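You operate a simulated robot arm through the tools that you are given. There is no shell and no other tool.

The job below is to be done with a simulated robot arm. You get a single attempt, and the scene is never put back.

JOB
Tape the green wire spool once round so its end can't run loose.
Fine: spool on the turntable, tape roll in the arm's cup, arm in; one full turn of the crank, then arm out. Set down upright: what you pick out.

The check looks at the end state, three seconds after you hand in, the way a careful person would. Anything else that was tipped, shoved, dropped, spilled or broken makes it a failure.

ROBOT AND FRAMES
A 7-joint arm with a two-finger parallel gripper, fixed in place. Base frame: the origin is at the foot of the arm, x ahead of it, y to its left, z up; the work surface is at about z = 0.85. Units: m, rad, N and s.
With the tool pointing down near the work surface it reaches from about 0.24 to 0.68 m from the base axis. Its first joint turns from -1.152 to 1.152 rad. Payload 2.4 kg.
Tool frame: the origin (TCP) lies between the finger pads and is the grasp point; the fingertips stand 0.03 m ahead of it; z points along the fingers, y is the line along which they close. Largest opening 0.094 m; finger width 0.028, thickness 0.01; the body of the gripper, 0.05 by 0.096 m, starts 0.055 m behind the TCP.
Orientation is that of the tool frame in the base frame, as a unit quaternion [x, y, z, w]. With the fingers straight down and closing along the base's y, the tool's x points along the base's -x, its y along +y and its z along -z.

CONTROLS
- The arm moves only by the tool nudge_tool. Its argument "targets" is a list of rows, each a list of 3 entries, a list of its own where there are three numbers: the shift along the tool's x, y, z in units of 40 mm (1.0 is 40 mm), then the turn, a rotation vector about the tool's x, y, z in units of 6 degrees (1.0 is 6 degrees), then the finger opening in cm, from 0 to 9.4. In form: [[[x, y, z], [ax, ay, az], hand], ...]. A call has 1 to 20 rows; each row shifts and turns the commanded pose from where the row before left it, along the tool's axes as they then stand. A call with a number of a shift or a turn outside -1 to 1 is refused whole. A row lasts 0.2 s, in which the tool goes at most 0.05 m and 0.15 rad; a call with a longer step from one row to the next is refused whole, and so is a gripper value outside its range. Where a pose cannot be reached the arm comes as near as it can. A force on the tool above 40 N (or 10 N above the force at the start of the call, whichever is more), or a blocked arm, ends the call early, and 0.2 s more pass. The fingers move at their own pace (about 0.153 m/s each) and stop on an object; they squeeze with about 24 N. The grip force told is the motor's: it shows also when the fingers shut on nothing. Time passes only in rows, and 0.2 s behind the last, so rows that do not move let the fingers close. The reply holds the time, the measured pose of the TCP, the force on the tool along the base axes, the opening and the grip force, in the units named above and with some noise, with the torque about the TCP (base axes, N m) and any sound that the robot's microphone picked up.
- Cameras (640 x 400 px; columns grow to the right, rows downward): "scene" is fixed at [0.0411, 0.4836, 1.4359]; the picture's right is [-0.68, -0.73, 0.00], its down [-0.48, 0.44, -0.76] and it looks along [0.56, -0.52, -0.65] (base axes); focal length 248 px, centre (320, 200). "wrist" rides on the gripper at [0.076, 0.014, -0.102] in the tool frame; the picture's right is [-0.18, 0.98, 0.00], its down [-0.75, -0.14, -0.64] and it looks along [-0.63, -0.12, 0.77] (tool axes); focal length 243 px, centre (320, 200). There is no depth. A picture from a camera that has moved, and an enlarged one, comes with that camera's place and axes in the base frame and with its lens.
- grab_frame(camera): a new picture of that camera. The clock stands still meanwhile.
- enlarge(camera, box): a new picture of the part [left, top, right, bottom] of that camera's present view, enlarged. The clock stands still meanwhile.
- close_job(): hands the job in; it is judged then, once.

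Places have to be worked out from the pictures, the camera data and where the tool is seen. Open the gripper and draw the arm clear of the work before you hand the job in, unless the task says otherwise.

The tools are called after "Emit:" as a command line: name --argument value ..., lists and objects as JSON in quotes. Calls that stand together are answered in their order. nudge_tool: Moves the arm, as the interface text tells. Its arguments: {"type":"object","properties":{"targets":{"type":"array","items":{"type":"array"}}},"required":["targets"]} The other tools are called the same way: grab_frame (camera) takes a picture; enlarge (camera, box) takes an enlarged picture of a part of a camera's view; close_job () hands the job in.

At the start:

```text
time: 0.0
ee_pos: [0.2503, 0.2015, 1.2249]
orientation: [-0.001, 1.0, 0.0, 0.001]
force: [-0.1, -0.2, 0.3]
torque: [0.0, 0.03, 0.01]
grip_width: 0.0938
finger_force: 0.0
```

scene: 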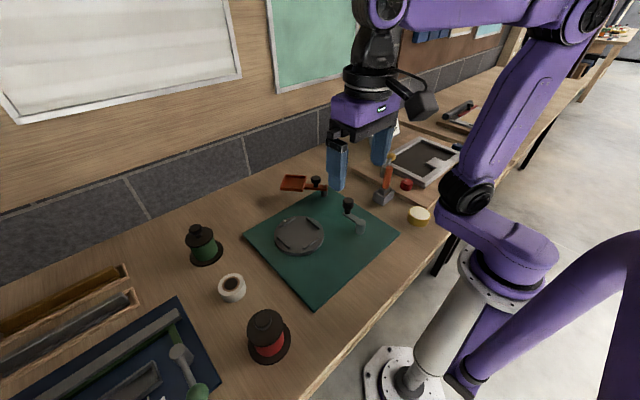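
wrist: 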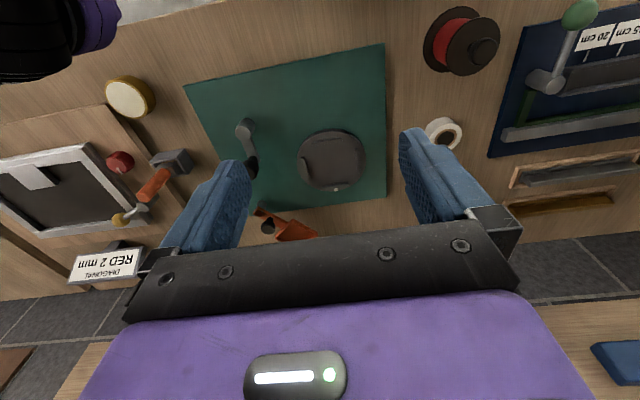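

The pictures show a green spool, a red spool, a white tape roll, a green mat with a turntable, a crank and an orange arm with a cup. I'll enlarge these parts to work out their geometry.

Emit:
enlarge --camera "scene" --box '[170, 160, 410, 310]'

Emit:
enlarge --camera "scene" --box '[260, 160, 400, 260]'

Emit:
enlarge --camera "scene" --box '[160, 200, 310, 370]'

Emit:
enlarge --camera "wrist" --box '[180, 40, 480, 250]'

```text
2.67 times, centred on (290, 235) of scene
camera zoom: at [0.0411, 0.4836, 1.4359], right [-0.68, -0.73, 0.0], down [-0.48, 0.44, -0.76], along [0.56, -0.52, -0.65], focal length 662 px, centre (400, 107)
```

zoom: 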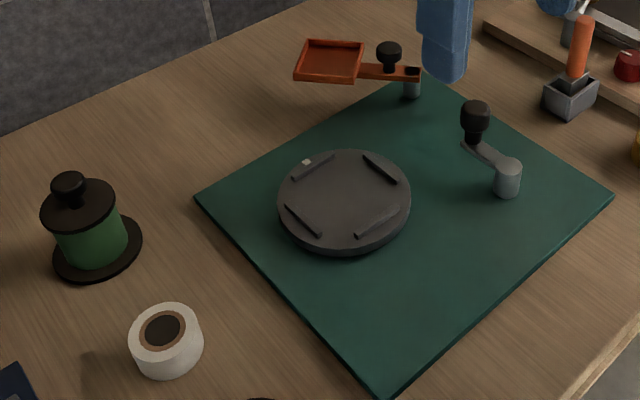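

```text
4.00 times, centred on (330, 210) of scene
camera zoom: at [0.0411, 0.4836, 1.4359], right [-0.68, -0.73, 0.0], down [-0.48, 0.44, -0.76], along [0.56, -0.52, -0.65], focal length 993 px, centre (280, 160)
```

zoom: 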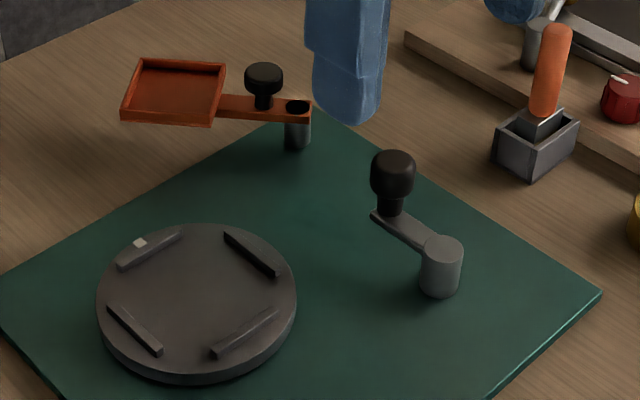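

```text
2.35 times, centred on (235, 285) of scene
camera zoom: at [0.0411, 0.4836, 1.4359], right [-0.68, -0.73, 0.0], down [-0.48, 0.44, -0.76], along [0.56, -0.52, -0.65], focal length 584 px, centre (520, 0)
```

zoom: 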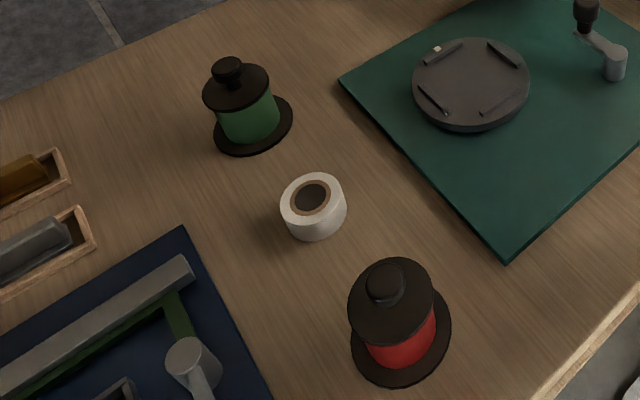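

```text
1.90 times, centred on (330, 145) of wrist
camera zoom: at [0.1743, 0.2163, 1.3273], right [0.18, 0.98, 0.0], down [0.75, -0.14, 0.64], along [0.63, -0.12, -0.77], focal length 462 px, centre (301, 305)
```

zoom: 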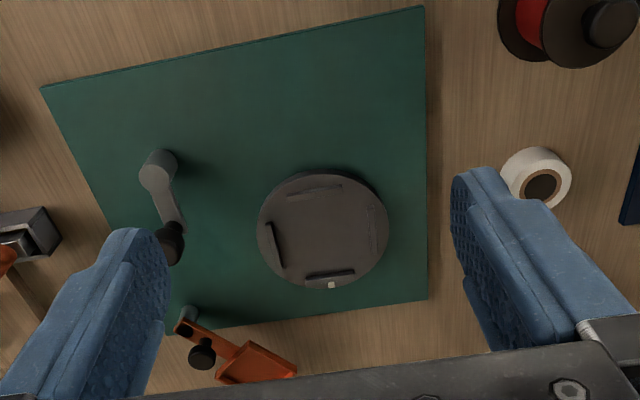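

Estimates so far: green spool at about (0.59, 0.42), tape roll at (0.42, 0.42), turntable at (0.446, 0.191), crank post at (0.34, 0.04), arm pivot at (0.54, 0.0). I'll turn the tool to face the green spool and move closer, staying high, for a better view.

Emit:
nudge_tool --targets '[[[0, 0, 0], [0, 0, -0.98], 9.4], [[0, 0, 0], [0, 0, -0.98], 9.4], [[0, 0, 0], [0, 0, -0.98], 9.4], [[0, 0, 0], [0, 0, -0.98], 9.4], [[0, 0, 0], [0, 0, -0.98], 9.4], [[0, 0, 0], [0, 0, -0.98], 9.4], [[-0.9, -0.06, 0.2], [0, 0, 0], 9.4], [[-0.9, -0.06, 0.2], [0, 0, 0], 9.4], [[-0.9, -0.06, 0.2], [0, 0, 0], 9.4], [[-0.9, -0.06, 0.2], [0, 0, 0], 9.4], [[-0.9, -0.06, 0.2], [0, 0, 0], 9.4], [[-0.9, -0.06, 0.2], [0, 0, 0], 9.4]]'

Emit:
grab_frame --camera "wrist"

Emit:
grab_frame --camera "scene"

```text
time: 2.6
ee_pos: [0.4369, 0.3173, 1.1775]
orientation: [-0.303, 0.953, 0.0, 0.0]
force: [-0.4, 0.3, 0.2]
torque: [-0.02, 0.02, 0.0]
grip_width: 0.0937
finger_force: 0.1
```

```text
taken
camera wrist: at [0.366, 0.2843, 1.2796], right [-0.42, 0.91, 0.0], down [0.7, 0.32, 0.64], along [0.58, 0.27, -0.77], focal length 243 px, centre (320, 200)
```

wrist: 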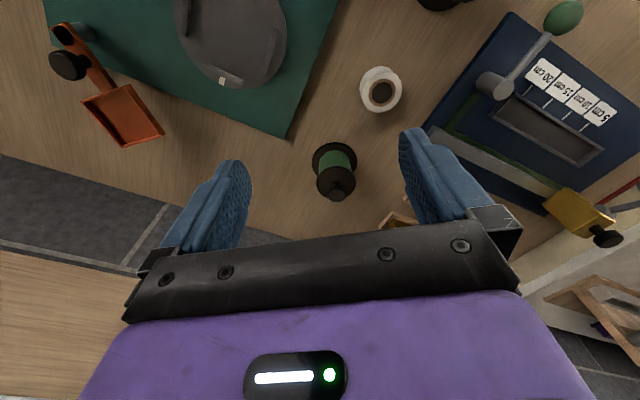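

```text
taken
```

scene: 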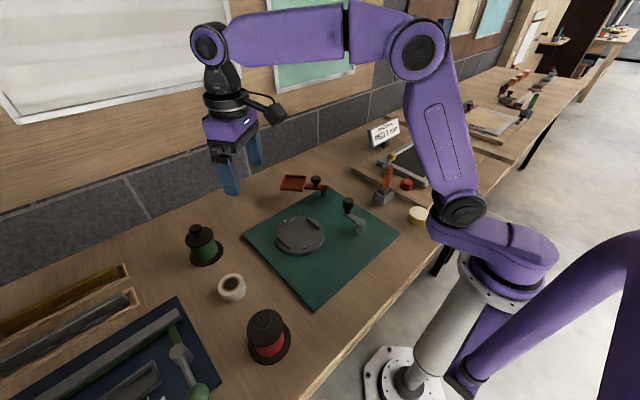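

The wrist camera now sees the spool clearly. I'll enlarge it, along with the cup and the turntable.

Emit:
enlarge --camera "wrist" --box '[280, 120, 400, 210]'

Emit:
enlarge --camera "wrist" --box '[40, 0, 340, 160]'

Emit:
enlarge --camera "scene" --box '[265, 160, 385, 240]'

Emit:
enlarge --camera "scene" --box '[240, 200, 340, 270]'

```text
4.44 times, centred on (340, 165) of wrist
camera zoom: at [0.366, 0.2843, 1.2796], right [-0.42, 0.91, 0.0], down [0.7, 0.32, 0.64], along [0.58, 0.27, -0.77], focal length 1078 px, centre (231, 356)
```

zoom: 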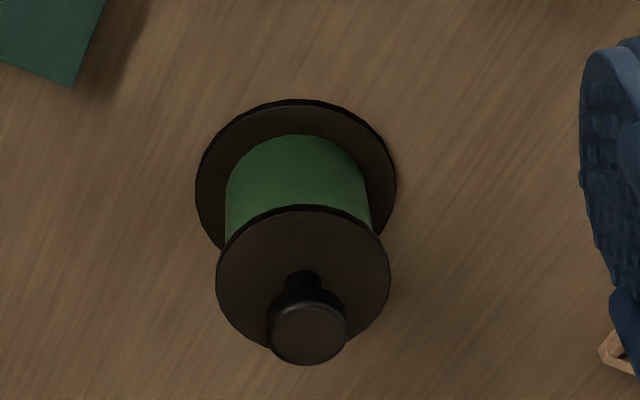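

```text
2.13 times, centred on (190, 80) of wrist
camera zoom: at [0.366, 0.2843, 1.2796], right [-0.42, 0.91, 0.0], down [0.7, 0.32, 0.64], along [0.58, 0.27, -0.77], focal length 518 px, centre (597, 456)
```

zoom: 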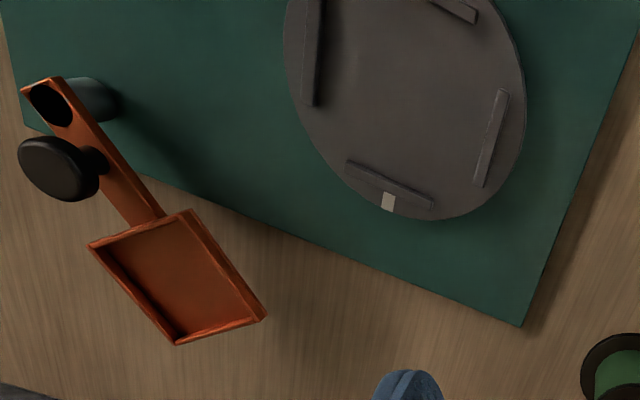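

```text
5.00 times, centred on (325, 200) of scene
camera zoom: at [0.0411, 0.4836, 1.4359], right [-0.68, -0.73, 0.0], down [-0.48, 0.44, -0.76], along [0.56, -0.52, -0.65], focal length 1241 px, centre (295, 200)
```

zoom: 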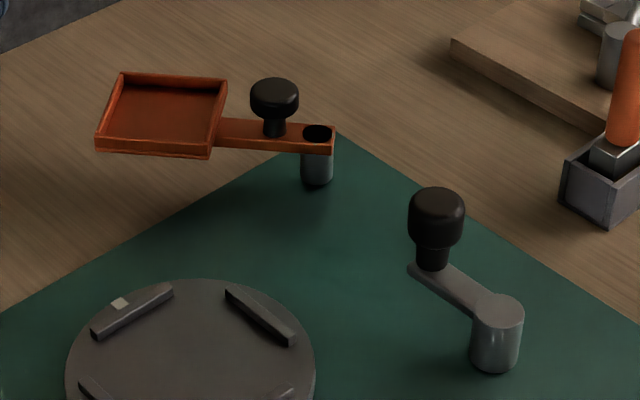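

```text
5.71 times, centred on (290, 235) of scene
camera zoom: at [0.0411, 0.4836, 1.4359], right [-0.68, -0.73, 0.0], down [-0.48, 0.44, -0.76], along [0.56, -0.52, -0.65], focal length 1419 px, centre (491, 0)
```

zoom: 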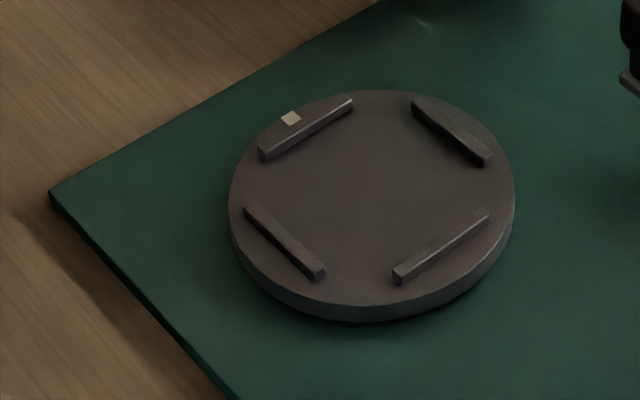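

The spool is at about (0.585, 0.418), with its knob top at z ≈ 0.957 and a knob diameter of about 30 mm. I'll move above it with the tool vertical to test the reach.

Emit:
nudge_tool --targets '[[[-0.75, -0.02, 0.4], [0, 0, 0], 9.4], [[-0.75, -0.02, 0.4], [0, 0, 0], 9.4], [[-0.75, -0.02, 0.4], [0, 0, 0], 9.4], [[-0.75, -0.02, 0.4], [0, 0, 0], 9.4], [[-0.75, -0.02, 0.4], [0, 0, 0], 9.4], [[-0.75, -0.02, 0.4], [0, 0, 0], 9.4], [[0, 0, 0], [0, 0, 0], 9.4]]'

Emit:
grab_frame --camera "wrist"

Emit:
grab_frame --camera "scene"

```text
time: 4.2
ee_pos: [0.5423, 0.3862, 1.0995]
orientation: [-0.303, 0.953, -0.001, 0.001]
force: [-0.4, 0.2, 0.0]
torque: [0.02, -0.01, 0.0]
grip_width: 0.0939
finger_force: 0.1
out of reach, approached as far as the arm can: row 5, 6
```

```text
taken
camera wrist: at [0.4727, 0.3533, 1.2022], right [-0.42, 0.91, 0.0], down [0.7, 0.32, 0.64], along [0.58, 0.27, -0.77], focal length 243 px, centre (320, 200)
```

wrist: 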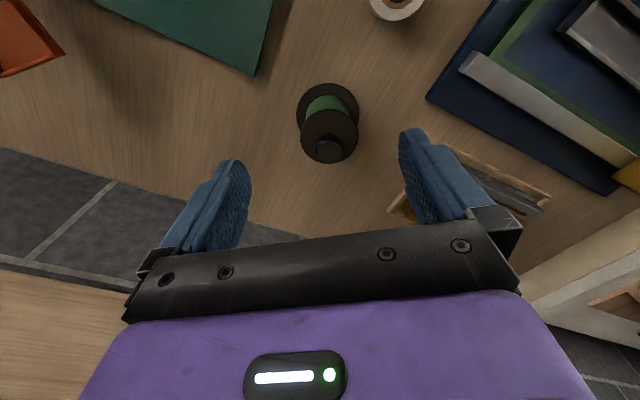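

```text
taken
```

scene: 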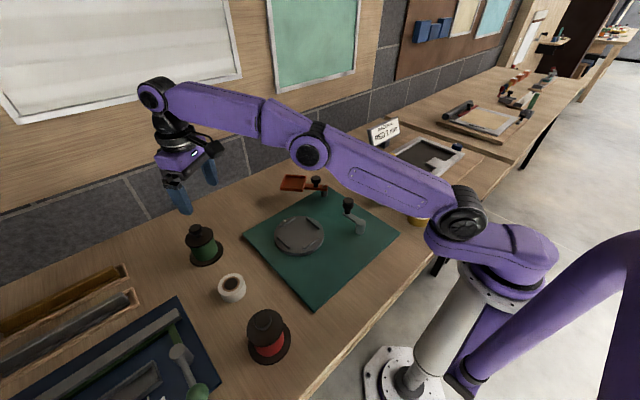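

With the tool vertical, the reach stops at r ≈ 0.666, short of the spool at 0.72. Tilting the fingers outward gains reach, so I'll tilt 24° about tool y.

Emit:
nudge_tool --targets '[[[0, 0, 0], [0, -1, 0], 9.4], [[0, 0, 0], [0, -1, 0], 9.4], [[0, 0, 0], [0, -1, 0], 9.4], [[0, 0, 0], [0, -1, 0], 9.4], [[0, 0, 0], [0, 0, 0], 9.4]]'

Emit:
grab_frame --camera "wrist"

Emit:
grab_frame --camera "scene"

```text
time: 5.4
ee_pos: [0.5424, 0.3851, 1.0983]
orientation: [-0.297, 0.932, 0.064, 0.199]
force: [-0.4, -0.4, -0.2]
torque: [-0.02, -0.03, -0.02]
grip_width: 0.0939
finger_force: 0.1
```

```text
taken
camera wrist: at [0.4429, 0.3324, 1.1612], right [-0.43, 0.9, 0.08], down [0.43, 0.13, 0.89], along [0.79, 0.42, -0.44], focal length 243 px, centre (320, 200)
```

wrist: 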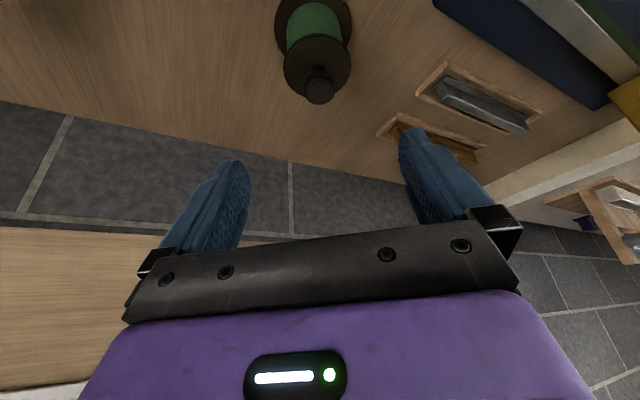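

```text
taken
```

scene: 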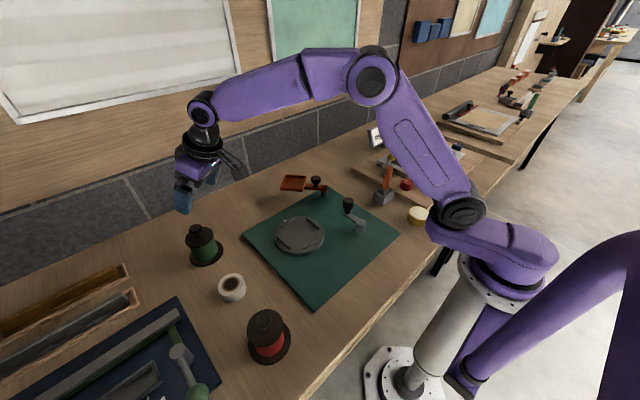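

The tilt worked and the position held. I'll now move along the tool axis toward the knob, stopping above it for a check.

Emit:
nudge_tool --targets '[[[-0.025, 0.01, 0.68], [0, 0, 0], 9.4], [[-0.025, 0.01, 0.68], [0, 0, 0], 9.4], [[-0.025, 0.01, 0.68], [0, 0, 0], 9.4], [[-0.025, 0.01, 0.68], [0, 0, 0], 9.4], [[0, 0, 0], [0, 0, 0], 9.4]]'

Emit:
grab_frame --camera "wrist"

Emit:
enlarge --camera "scene" --box '[140, 150, 260, 280]'

```text
time: 6.6
ee_pos: [0.5804, 0.4134, 1.0007]
orientation: [-0.296, 0.932, 0.063, 0.198]
force: [-0.2, 1.2, 0.8]
torque: [0.01, -0.03, -0.01]
grip_width: 0.0941
finger_force: 0.0
```

```text
taken
camera wrist: at [0.4814, 0.3617, 1.0641], right [-0.43, 0.9, 0.07], down [0.43, 0.13, 0.89], along [0.79, 0.42, -0.44], focal length 243 px, centre (320, 200)
```

wrist: 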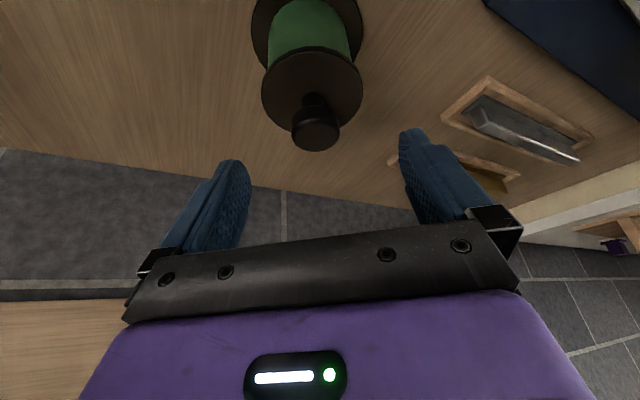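

```text
3.08 times, centred on (200, 215) of scene
camera zoom: at [0.0411, 0.4836, 1.4359], right [-0.68, -0.73, 0.0], down [-0.48, 0.44, -0.76], along [0.56, -0.52, -0.65], focal length 764 px, centre (689, 154)
```

zoom: 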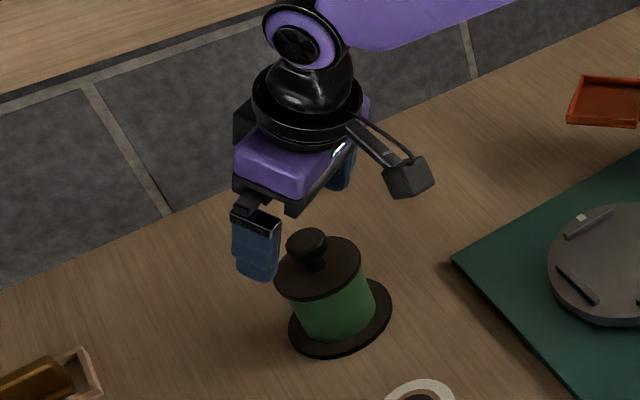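

The knob is centred between the fingers sideways (offset about 1 mm), at radial ≈ 0.716 with its top at z ≈ 0.96. I'll descend about 29 mm and check before closing.

Emit:
nudge_tool --targets '[[[0.19, 0.01, 0.31], [0, 0, 0], 9.4], [[0.19, 0.01, 0.31], [0, 0, 0], 9.4], [[0, 0, 0], [0, 0, 0], 9.4]]'

Emit:
grab_frame --camera "wrist"

Emit:
enlarge --camera "scene" --box '[140, 170, 260, 280]'

```text
time: 7.4
ee_pos: [0.5763, 0.4131, 0.9715]
orientation: [-0.297, 0.932, 0.063, 0.199]
force: [0.0, -0.6, 0.4]
torque: [-0.04, -0.01, 0.02]
grip_width: 0.094
finger_force: 0.1
```

```text
taken
camera wrist: at [0.4773, 0.3604, 1.0349], right [-0.43, 0.9, 0.08], down [0.43, 0.13, 0.89], along [0.79, 0.42, -0.44], focal length 243 px, centre (320, 200)
```

wrist: 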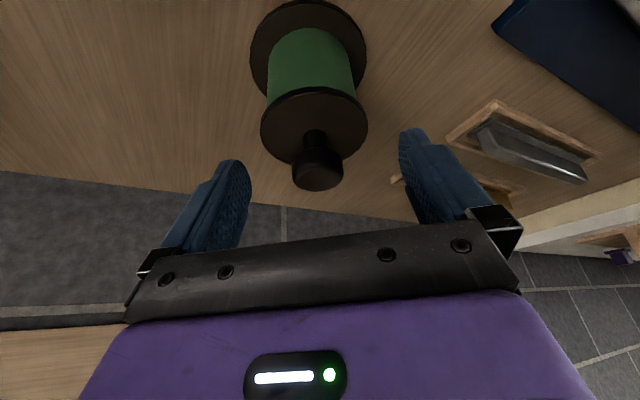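

```text
3.64 times, centred on (200, 225) of scene
camera zoom: at [0.0411, 0.4836, 1.4359], right [-0.68, -0.73, 0.0], down [-0.48, 0.44, -0.76], along [0.56, -0.52, -0.65], focal length 903 px, centre (756, 109)
```

zoom: 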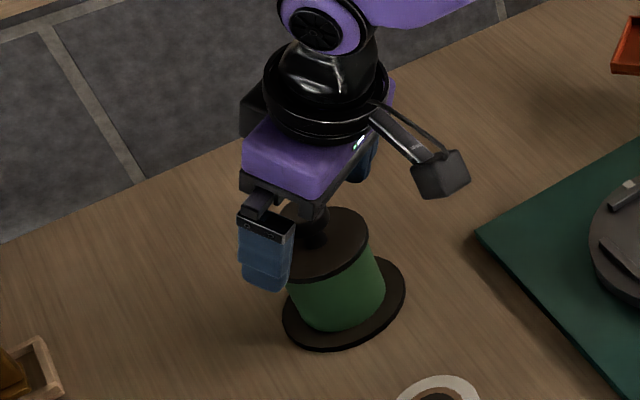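

The knob head sits in the lower half of the pad area, on the finger axis. I'll close the fingers.

Emit:
nudge_tool --targets '[[[0, 0, 0], [0, 0, 0], 6], [[0, 0, 0], [0, 0, 0], 4], [[0, 0, 0], [0, 0, 0], 2], [[0, 0, 0], [0, 0, 0], 1], [[0, 0, 0], [0, 0, 0], 1]]'

Emit:
grab_frame --camera "wrist"

Emit:
enlarge --camera "scene" --box '[140, 170, 260, 280]'

```text
time: 8.6
ee_pos: [0.5755, 0.4134, 0.972]
orientation: [-0.296, 0.932, 0.063, 0.198]
force: [0.8, -1.0, 0.4]
torque: [0.0, -0.06, -0.02]
grip_width: 0.0313
finger_force: 23.8
```

```text
taken
camera wrist: at [0.4774, 0.3603, 1.0351], right [-0.43, 0.9, 0.07], down [0.43, 0.13, 0.89], along [0.79, 0.42, -0.44], focal length 243 px, centre (320, 200)
```

wrist: 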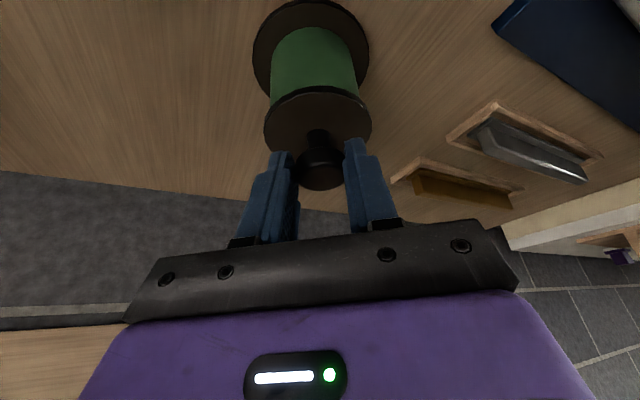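

```text
3.64 times, centred on (200, 225) of scene
camera zoom: at [0.0411, 0.4836, 1.4359], right [-0.68, -0.73, 0.0], down [-0.48, 0.44, -0.76], along [0.56, -0.52, -0.65], focal length 903 px, centre (756, 109)
```

zoom: 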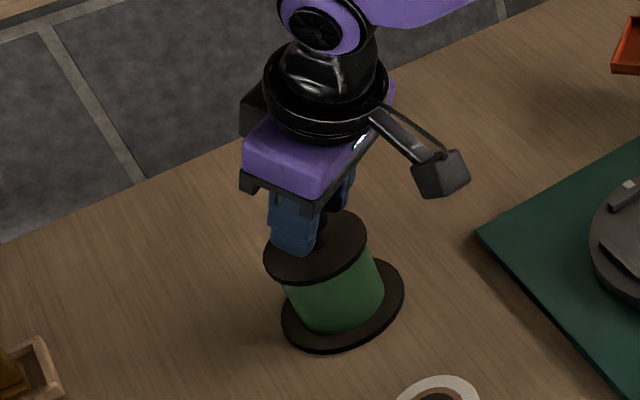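

Gripped at 31 mm with 24 N. I'll lift straight up slowly and check that it hangs true.

Emit:
nudge_tool --targets '[[[-0.127, 0, -0.285], [0, 0, 0], 1], [[-0.127, 0, -0.285], [0, 0, 0], 1], [[-0.127, 0, -0.285], [0, 0, 0], 1], [[-0.127, 0, -0.285], [0, 0, 0], 1], [[-0.127, 0, -0.285], [0, 0, 0], 1], [[-0.127, 0, -0.285], [0, 0, 0], 1], [[0, 0, 0], [0, 0, 0], 1]]'

Emit:
grab_frame --camera "wrist"

Emit:
enlarge --camera "scene" --box '[140, 150, 260, 280]'

```text
time: 10.2
ee_pos: [0.5762, 0.4143, 1.0471]
orientation: [-0.297, 0.932, 0.063, 0.198]
force: [-0.5, 1.0, -2.7]
torque: [-0.06, 0.07, 0.0]
grip_width: 0.031
finger_force: 23.5
```

```text
taken
camera wrist: at [0.477, 0.3614, 1.1103], right [-0.43, 0.9, 0.07], down [0.43, 0.13, 0.89], along [0.79, 0.42, -0.44], focal length 243 px, centre (320, 200)
```

wrist: 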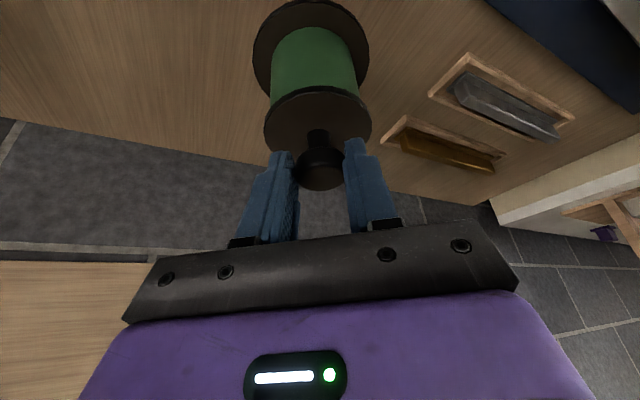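

```text
3.08 times, centred on (200, 215) of scene
camera zoom: at [0.0411, 0.4837, 1.4359], right [-0.68, -0.73, 0.0], down [-0.48, 0.44, -0.76], along [0.56, -0.52, -0.65], focal length 764 px, centre (689, 154)
```

zoom: 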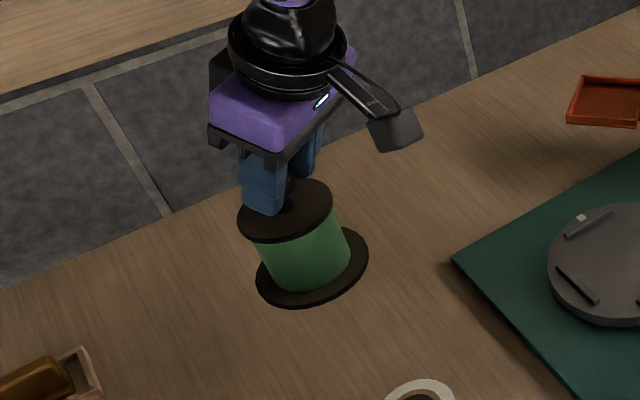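

The spool lifted cleanly (about 0.28 kg). I'll enlarge the views to measure the spool axis relative to the tool and check that it hangs upright.

Emit:
enlarge --camera "wrist" --box '[230, 0, 400, 200]'

Emit:
enlarge --camera "scene" --box '[200, 180, 300, 250]'

```text
2.00 times, centred on (315, 100) of wrist
camera zoom: at [0.477, 0.3614, 1.1103], right [-0.43, 0.9, 0.07], down [0.43, 0.13, 0.89], along [0.79, 0.42, -0.44], focal length 485 px, centre (330, 400)
```

zoom: 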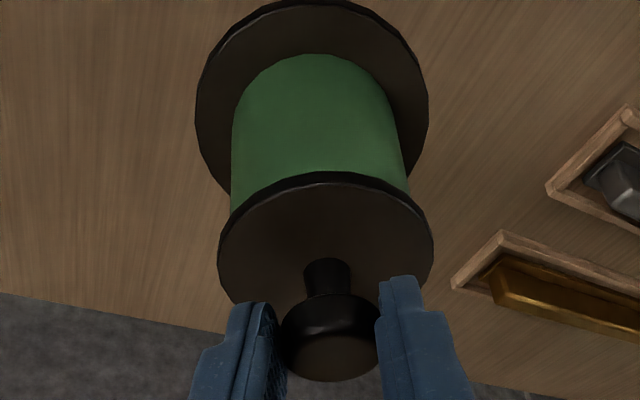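

```text
5.71 times, centred on (250, 215) of scene
camera zoom: at [0.0411, 0.4837, 1.4359], right [-0.68, -0.73, 0.0], down [-0.48, 0.44, -0.76], along [0.56, -0.52, -0.65], focal length 1419 px, centre (720, 114)
```

zoom: 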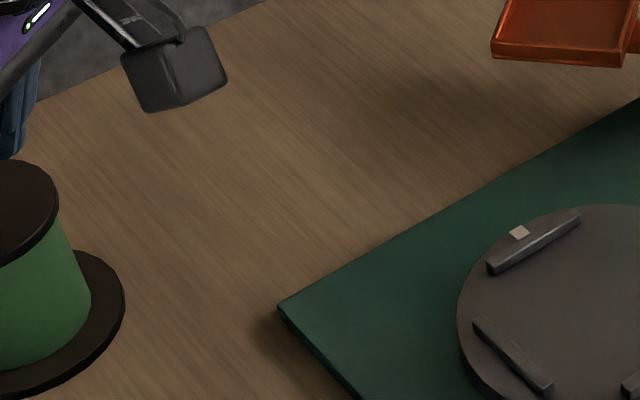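

The spool hangs upright, its axis about 9 mm outward of the TCP and its base about 0.122 below it. I'll raise it 40 mm and carry it over to the turntable, keeping it high.

Emit:
nudge_tool --targets '[[[-0.135, 0, -0.304], [0, 0, 0], 1], [[-0.135, 0, -0.304], [0, 0, 0], 1], [[-0.135, 0, -0.304], [0, 0, 0], 1], [[0.4235, -0.217, -0.189], [0, 0, 0], 1], [[0.4235, -0.217, -0.189], [0, 0, 0], 1], [[0.4235, -0.217, -0.189], [0, 0, 0], 1], [[0.4235, -0.217, -0.189], [0, 0, 0], 1], [[0.4235, -0.217, -0.189], [0, 0, 0], 1], [[0.4235, -0.217, -0.189], [0, 0, 0], 1], [[0.4235, -0.217, -0.189], [0, 0, 0], 1], [[0.4235, -0.217, -0.189], [0, 0, 0], 1], [[0.4235, -0.217, -0.189], [0, 0, 0], 1], [[0.4235, -0.217, -0.189], [0, 0, 0], 1], [[0, 0, 0], [0, 0, 0], 1]]'

Emit:
grab_frame --camera "wrist"

Emit:
grab_frame --camera "scene"

```text
time: 13.2
ee_pos: [0.4764, 0.2348, 1.0869]
orientation: [-0.296, 0.932, 0.063, 0.198]
force: [-0.7, 0.2, -2.9]
torque: [-0.02, 0.02, -0.02]
grip_width: 0.0309
finger_force: 23.8
```

```text
taken
camera wrist: at [0.3767, 0.1813, 1.1502], right [-0.43, 0.9, 0.07], down [0.43, 0.13, 0.89], along [0.79, 0.42, -0.44], focal length 243 px, centre (320, 200)
```

wrist: 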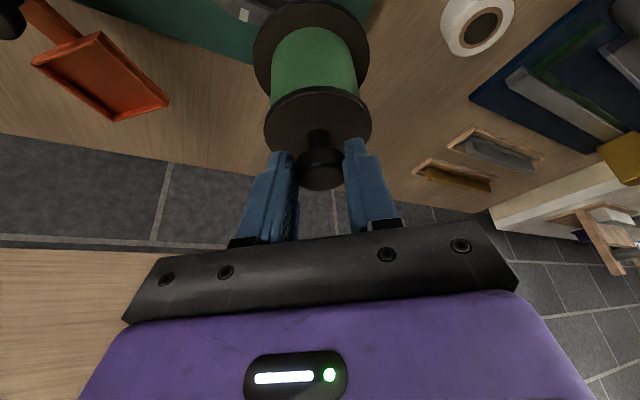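

```text
taken
```

scene: 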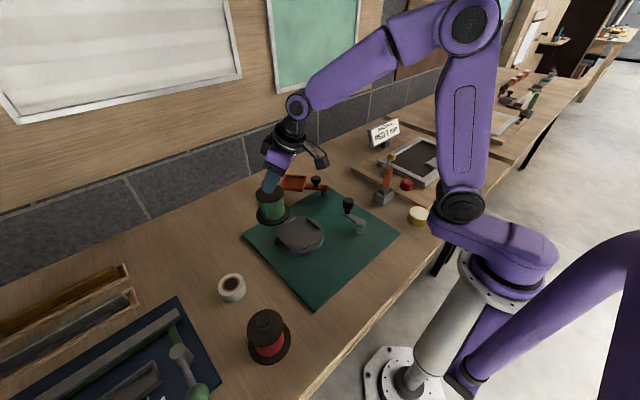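

I'm partway there. I'll go on to above the turntable, with the spool base about 35 mm over it, then compare spool and ribs in the scene view.

Emit:
nudge_tool --targets '[[[0.378, -0.12, 0.16], [0, 0, 0], 1], [[0.378, -0.12, 0.16], [0, 0, 0], 1], [[0.378, -0.12, 0.16], [0, 0, 0], 1], [[0.378, -0.12, 0.16], [0, 0, 0], 1], [[0.378, -0.12, 0.16], [0, 0, 0], 1], [[0, 0, 0], [0, 0, 0], 1]]'

Emit:
enlarge --camera "scene" --box '[240, 180, 360, 270]'

Emit:
grab_frame --camera "wrist"

```text
time: 14.6
ee_pos: [0.4425, 0.1827, 1.0277]
orientation: [-0.297, 0.932, 0.063, 0.198]
force: [-0.1, 0.9, -2.8]
torque: [-0.03, 0.04, 0.02]
grip_width: 0.0312
finger_force: 23.9
```

```text
4.44 times, centred on (300, 225) of scene
camera zoom: at [0.0411, 0.4836, 1.4359], right [-0.68, -0.73, 0.0], down [-0.48, 0.44, -0.76], along [0.56, -0.52, -0.65], focal length 1103 px, centre (409, 89)
```

zoom: 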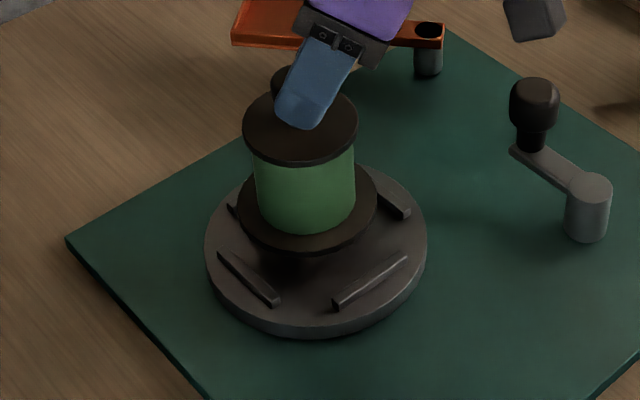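

```text
taken
camera wrist: at [0.3433, 0.1295, 1.0901], right [-0.43, 0.9, 0.07], down [0.43, 0.13, 0.89], along [0.79, 0.42, -0.44], focal length 243 px, centre (320, 200)
```

wrist: 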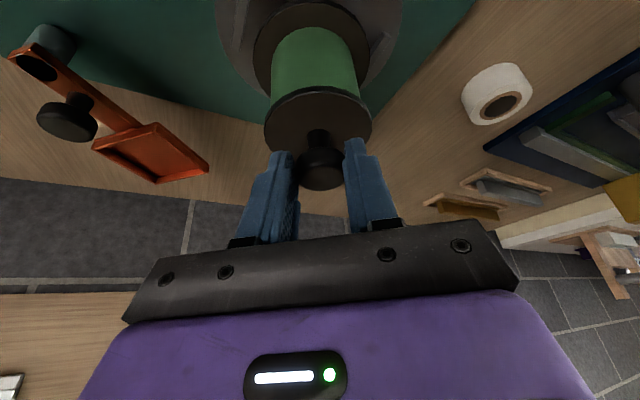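

The spool is nearly over the centre. I estimate it needs about 5 mm more toward −y, so I'll make that shift and drop to roughly 10 mm above the ribs for a finer comparison.

Emit:
nudge_tool --targets '[[[0.119, -0.055, 0.19], [0, 0, 0], 1], [[0.119, -0.055, 0.19], [0, 0, 0], 1], [[0, 0, 0], [0, 0, 0], 1]]'

Emit:
enlarge --camera "scene" --box '[265, 190, 335, 265]'

Emit:
enlarge --camera "wrist" --box '[200, 0, 430, 130]'

```text
time: 15.4
ee_pos: [0.4423, 0.1778, 1.0094]
orientation: [-0.296, 0.932, 0.063, 0.198]
force: [-0.4, 0.1, -3.4]
torque: [-0.02, 0.01, 0.02]
grip_width: 0.0308
finger_force: 23.7
```

```text
5.33 times, centred on (300, 228) of scene
camera zoom: at [0.0411, 0.4836, 1.4359], right [-0.68, -0.73, 0.0], down [-0.48, 0.44, -0.76], along [0.56, -0.52, -0.65], focal length 1324 px, centre (427, 53)
```

zoom: 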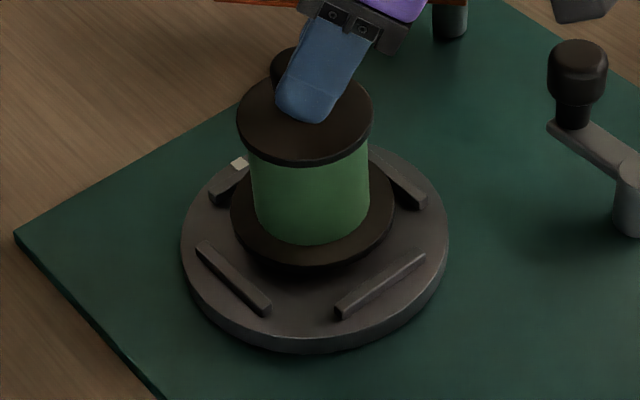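

```text
2.78 times, centred on (315, 65) of wrist
camera zoom: at [0.3439, 0.1247, 1.0725], right [-0.43, 0.9, 0.07], down [0.43, 0.13, 0.89], along [0.79, 0.42, -0.44], focal length 675 px, centre (334, 576)
```

zoom: 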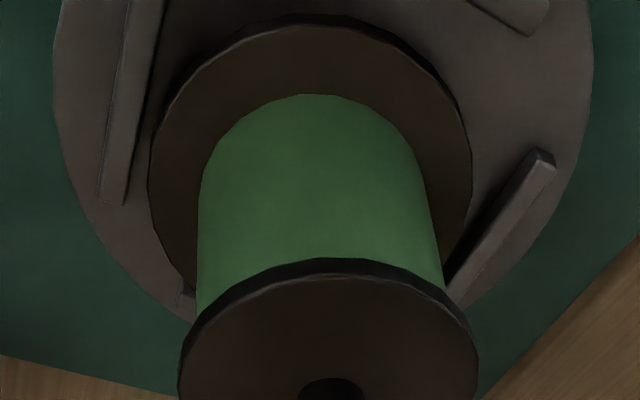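

The scene view agrees with my centring. The wrist view suggests a 2–4 mm correction toward −x/+y, so I'll apply half of it, lower another 7 mm and look again.

Emit:
nudge_tool --targets '[[[0.097, 0.055, 0.162], [0, 0, 0], 1], [[0, 0, 0], [0, 0, 0], 1]]'

Emit:
enlarge --camera "scene" --box '[265, 190, 335, 265]'

Emit:
enlarge --camera "wrist" --box '[200, 0, 430, 130]'

```text
time: 16.0
ee_pos: [0.4408, 0.1787, 1.0027]
orientation: [-0.297, 0.932, 0.063, 0.198]
force: [0.8, 0.8, -3.3]
torque: [-0.03, 0.05, 0.01]
grip_width: 0.0308
finger_force: 24.0
```

```text
5.33 times, centred on (300, 228) of scene
camera zoom: at [0.0411, 0.4836, 1.4359], right [-0.68, -0.73, 0.0], down [-0.48, 0.44, -0.76], along [0.56, -0.52, -0.65], focal length 1324 px, centre (427, 53)
```

zoom: 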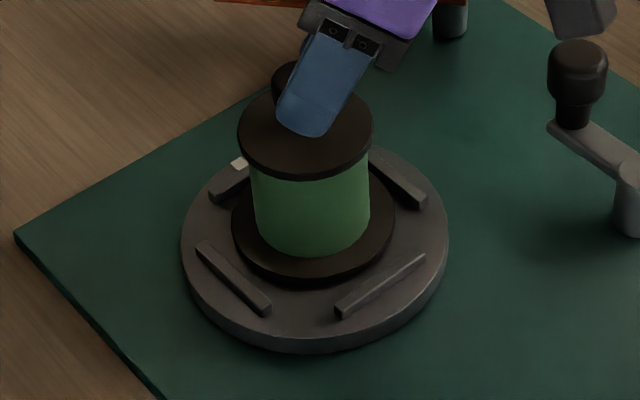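

```text
2.78 times, centred on (315, 65) of wrist
camera zoom: at [0.3422, 0.1262, 1.0651], right [-0.43, 0.9, 0.07], down [0.43, 0.13, 0.89], along [0.79, 0.42, -0.44], focal length 675 px, centre (334, 576)
```

zoom: 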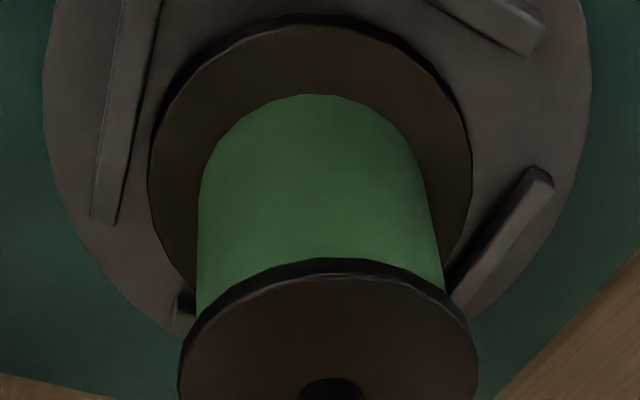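

Centring looks good from both views, to about 2 mm. I'll lower gently in 3 mm steps, watching the force.

Emit:
nudge_tool --targets '[[[0.0305, 0, 0.0685], [0, 0, 0], 1], [[0.0305, 0, 0.0685], [0, 0, 0], 1], [[0, 0, 0], [0, 0, 0], 1]]'

Emit:
enlarge --camera "scene" --box '[265, 190, 335, 265]'

```text
time: 16.8
ee_pos: [0.4425, 0.1798, 0.9978]
orientation: [-0.296, 0.931, 0.063, 0.202]
force: [0.9, 0.1, 22.6]
torque: [0.24, -0.32, 0.13]
grip_width: 0.031
finger_force: 23.5
```

```text
5.33 times, centred on (300, 228) of scene
camera zoom: at [0.0407, 0.4835, 1.4359], right [-0.68, -0.73, 0.0], down [-0.48, 0.44, -0.76], along [0.56, -0.52, -0.65], focal length 1324 px, centre (427, 53)
```

zoom: 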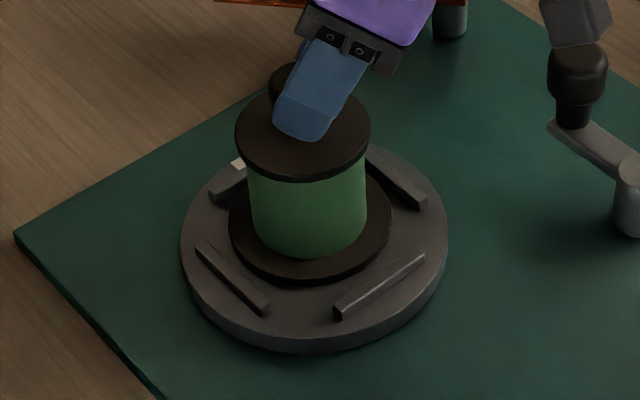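

Contact at base height ≈ 0.876, with almost no side torque, so it is probably flat on the turntable but close to the far rib. I'll look closely before releasing.

Emit:
enlarge --camera "scene" --box '[280, 212, 330, 252]'

Emit:
enlarge --camera "wrist" --box '[200, 0, 430, 130]'

```text
10.00 times, centred on (305, 232) of scene
camera zoom: at [0.0407, 0.4835, 1.4359], right [-0.68, -0.73, 0.0], down [-0.48, 0.44, -0.76], along [0.56, -0.52, -0.65], focal length 2483 px, centre (470, -120)
```

zoom: 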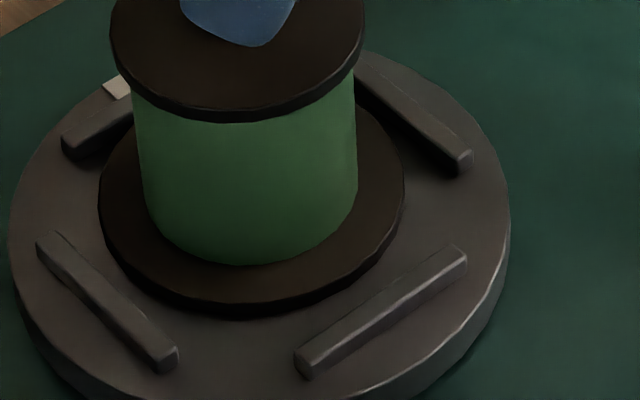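

```text
2.78 times, centred on (315, 65) of wrist
camera zoom: at [0.3437, 0.1267, 1.06], right [-0.43, 0.9, 0.07], down [0.42, 0.13, 0.9], along [0.8, 0.42, -0.44], focal length 675 px, centre (334, 576)
```

zoom: 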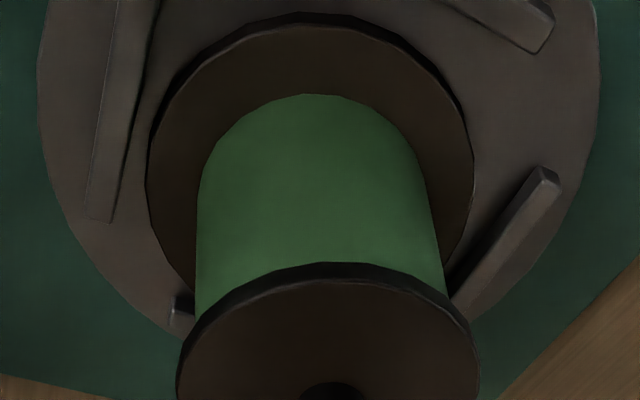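

The spool is flat and inside the ribs but nearly touching the far (+x) rib, with about 14 mm free on the near side. I'll lift slightly, shift about 6 mm toward −x, and lower again.

Emit:
nudge_tool --targets '[[[-0.04, 0, -0.091], [0, 0, 0], 1], [[-0.01, 0, -0.023], [0, 0, 0], 1], [[0.112, 0.0875, -0.05], [0, 0, 0], 1], [[0, 0, 0], [0, 0, 0], 1]]'

Emit:
enlarge --camera "scene" --box '[280, 212, 330, 252]'

Emit:
enlarge --camera "wrist" --box '[200, 0, 430, 130]'

```text
time: 17.8
ee_pos: [0.4366, 0.1791, 1.0011]
orientation: [-0.297, 0.932, 0.063, 0.197]
force: [-0.5, -0.4, -2.2]
torque: [-0.02, 0.03, 0.02]
grip_width: 0.0306
finger_force: 23.5
```

```text
10.00 times, centred on (305, 232) of scene
camera zoom: at [0.0411, 0.4836, 1.4359], right [-0.68, -0.73, 0.0], down [-0.48, 0.44, -0.76], along [0.56, -0.52, -0.65], focal length 2483 px, centre (470, -120)
```

zoom: 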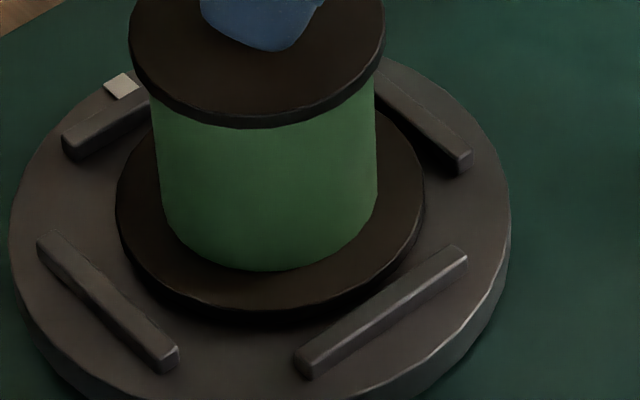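

```text
2.78 times, centred on (315, 65) of wrist
camera zoom: at [0.337, 0.126, 1.0638], right [-0.43, 0.9, 0.07], down [0.43, 0.13, 0.89], along [0.79, 0.42, -0.45], focal length 675 px, centre (334, 576)
```

zoom: 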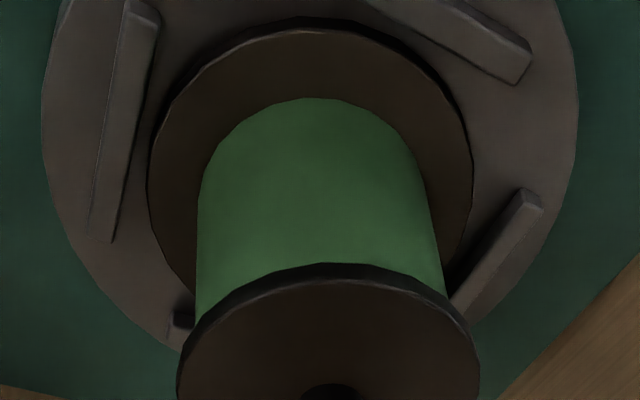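

I overshot slightly: the remaining offset is about (+2.5, +1) mm. I'll apply that and lower until light contact.

Emit:
nudge_tool --targets '[[[-0.062, -0.0125, 0.027], [0, 0, 0], 1], [[0.025, 0, 0.057], [0, 0, 0], 1], [[0, 0, 0], [0, 0, 0], 1]]'

Emit:
enlarge --camera "scene" --box '[280, 212, 330, 252]'

Emit:
enlarge --camera "wrist" --box '[200, 0, 430, 130]'

```text
time: 18.6
ee_pos: [0.439, 0.1799, 0.9976]
orientation: [-0.296, 0.932, 0.063, 0.199]
force: [-0.4, 0.4, -3.2]
torque: [-0.01, 0.02, 0.0]
grip_width: 0.0308
finger_force: 24.2
```

```text
10.00 times, centred on (305, 232) of scene
camera zoom: at [0.0411, 0.4836, 1.4359], right [-0.68, -0.73, 0.0], down [-0.48, 0.44, -0.76], along [0.56, -0.52, -0.65], focal length 2483 px, centre (470, -120)
```

zoom: 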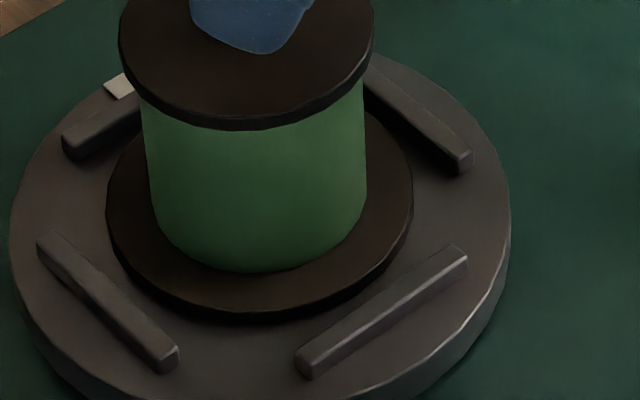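

```text
2.78 times, centred on (315, 65) of wrist
camera zoom: at [0.3402, 0.1271, 1.061], right [-0.43, 0.9, 0.07], down [0.43, 0.13, 0.89], along [0.79, 0.42, -0.44], focal length 675 px, centre (334, 576)
```

zoom: 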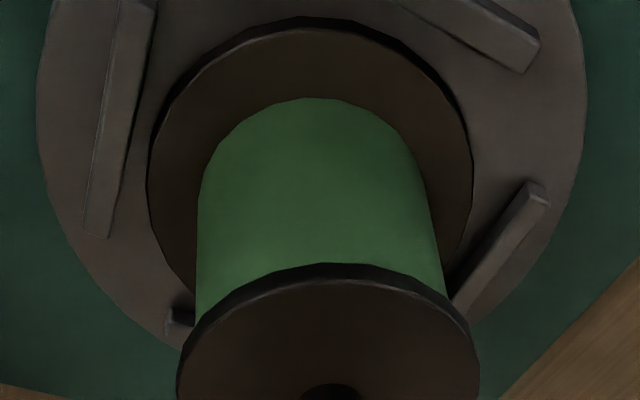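

No contact yet at this height, so the surface is either just below or the earlier touch was on the rib. I'll lower in 1 mm steps.

Emit:
nudge_tool --targets '[[[0.01, 0, 0.0228], [0, 0, 0], 1], [[0.01, 0, 0.0228], [0, 0, 0], 1], [[0, 0, 0], [0, 0, 0], 1]]'

Emit:
enlarge --camera "scene" --box '[280, 212, 330, 252]'

```text
time: 19.4
ee_pos: [0.441, 0.1798, 0.9969]
orientation: [-0.297, 0.932, 0.064, 0.2]
force: [-5.0, -5.1, 21.5]
torque: [0.12, -0.17, 0.01]
grip_width: 0.0309
finger_force: 23.9
```

```text
10.00 times, centred on (305, 232) of scene
camera zoom: at [0.0406, 0.4833, 1.436], right [-0.68, -0.73, 0.0], down [-0.48, 0.44, -0.76], along [0.56, -0.52, -0.65], focal length 2483 px, centre (470, -120)
```

zoom: 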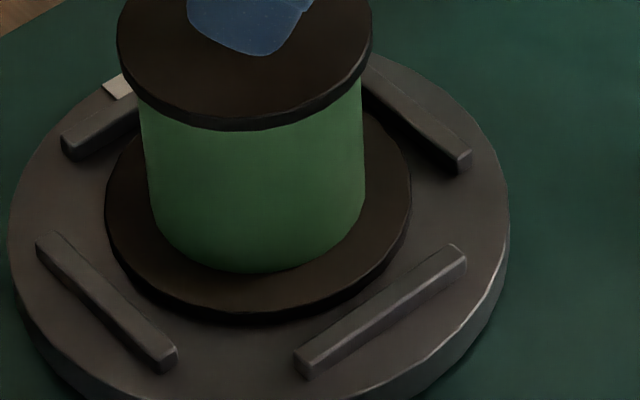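

Contact at the same height again with little torque, so the flange is flat on the turntable, and the gaps to all four ribs look even (about 5–8 mm). I'll ease the load and open the fingers.

Emit:
nudge_tool --targets '[[[-0.01, 0, -0.0228], [0, 0, 0], 1], [[0, 0, 0], [0, 0, 0], 3.2], [[0, 0, 0], [0, 0, 0], 4], [[0, 0, 0], [0, 0, 0], 6], [[0, 0, 0], [0, 0, 0], 7], [[0, 0, 0], [0, 0, 0], 7]]'

Emit:
enlarge --camera "scene" --box '[265, 185, 345, 255]'

Emit:
grab_frame --camera "wrist"

```text
time: 20.8
ee_pos: [0.4378, 0.179, 0.9968]
orientation: [-0.297, 0.932, 0.063, 0.198]
force: [-0.3, 0.7, 0.8]
torque: [0.0, -0.02, 0.0]
grip_width: 0.0703
finger_force: 0.1
```

```text
5.71 times, centred on (305, 220) of scene
camera zoom: at [0.0411, 0.4836, 1.4359], right [-0.68, -0.73, 0.0], down [-0.48, 0.44, -0.76], along [0.56, -0.52, -0.65], focal length 1419 px, centre (406, 86)
```

zoom: 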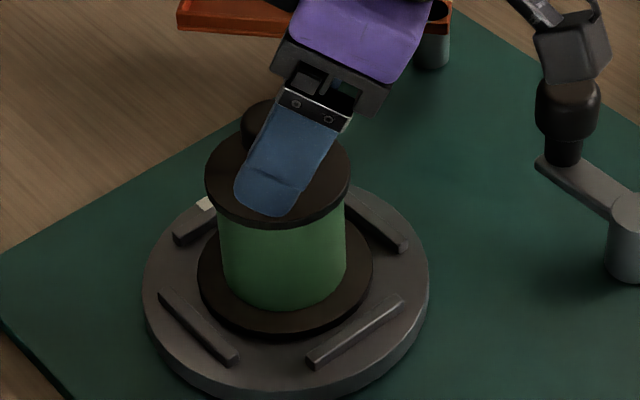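

```text
taken
camera wrist: at [0.3394, 0.1274, 1.0604], right [-0.43, 0.9, 0.07], down [0.43, 0.13, 0.89], along [0.79, 0.42, -0.44], focal length 243 px, centre (320, 200)
```

wrist: 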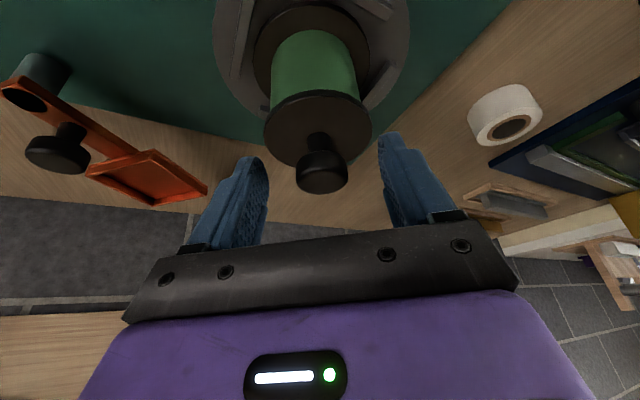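

The spool stands free and upright inside the ribs. I'll retreat up, bring the tool back to vertical, and move toward the tape roll.

Emit:
nudge_tool --targets '[[[-0.12, 0, -0.27], [0, 0, 0], 7.5], [[-0.244, 0, -0.548], [0, 0, 0], 9.4], [[-0.244, 0, -0.548], [0, 0, 0], 9.4], [[-0.244, 0, -0.548], [0, 0, 0], 9.4], [[-0.244, 0, -0.548], [0, 0, 0], 9.4], [[-0.244, 0, -0.548], [0, 0, 0], 9.4], [[0, 0, 0], [0, 1, 0], 9.4], [[0, 0, 0], [0, 1, 0], 9.4], [[0, 0, 0], [0, 1, 0], 9.4], [[0, 0, 0], [0, 1, 0], 9.4], [[-0.333, 0.817, 0.28], [0, 0, 0], 9.4], [[-0.333, 0.817, 0.28], [0, 0, 0], 9.4], [[-0.333, 0.817, 0.28], [0, 0, 0], 9.4], [[-0.333, 0.817, 0.28], [0, 0, 0], 9.4], [[-0.333, 0.817, 0.28], [0, 0, 0], 9.4], [[0, 0, 0], [0, 0, 0], 9.4]]'

Emit:
grab_frame --camera "wrist"

Emit:
grab_frame --camera "scene"

```text
time: 24.2
ee_pos: [0.396, 0.3509, 1.0725]
orientation: [-0.302, 0.953, 0.0, 0.0]
force: [0.4, -1.0, -0.1]
torque: [0.04, 0.02, 0.01]
grip_width: 0.0941
finger_force: 0.0
```

```text
taken
camera wrist: at [0.3268, 0.3186, 1.1759], right [-0.42, 0.91, 0.0], down [0.7, 0.32, 0.64], along [0.58, 0.27, -0.77], focal length 243 px, centre (320, 200)
```

wrist: 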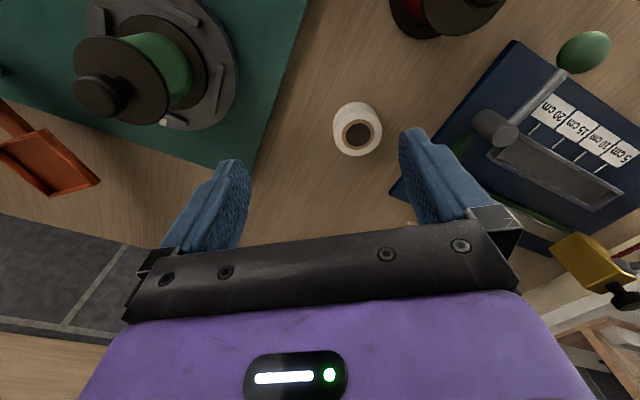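

```text
taken
```

scene: 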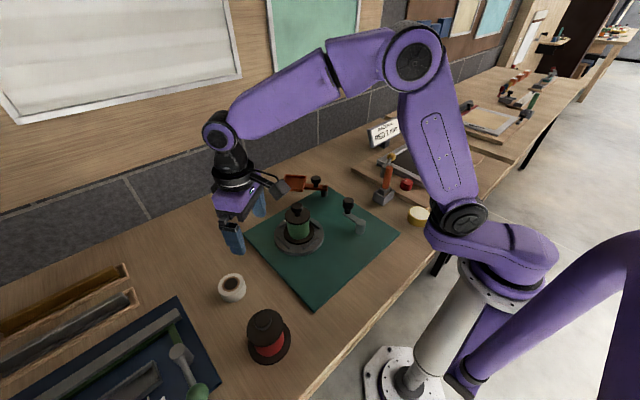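

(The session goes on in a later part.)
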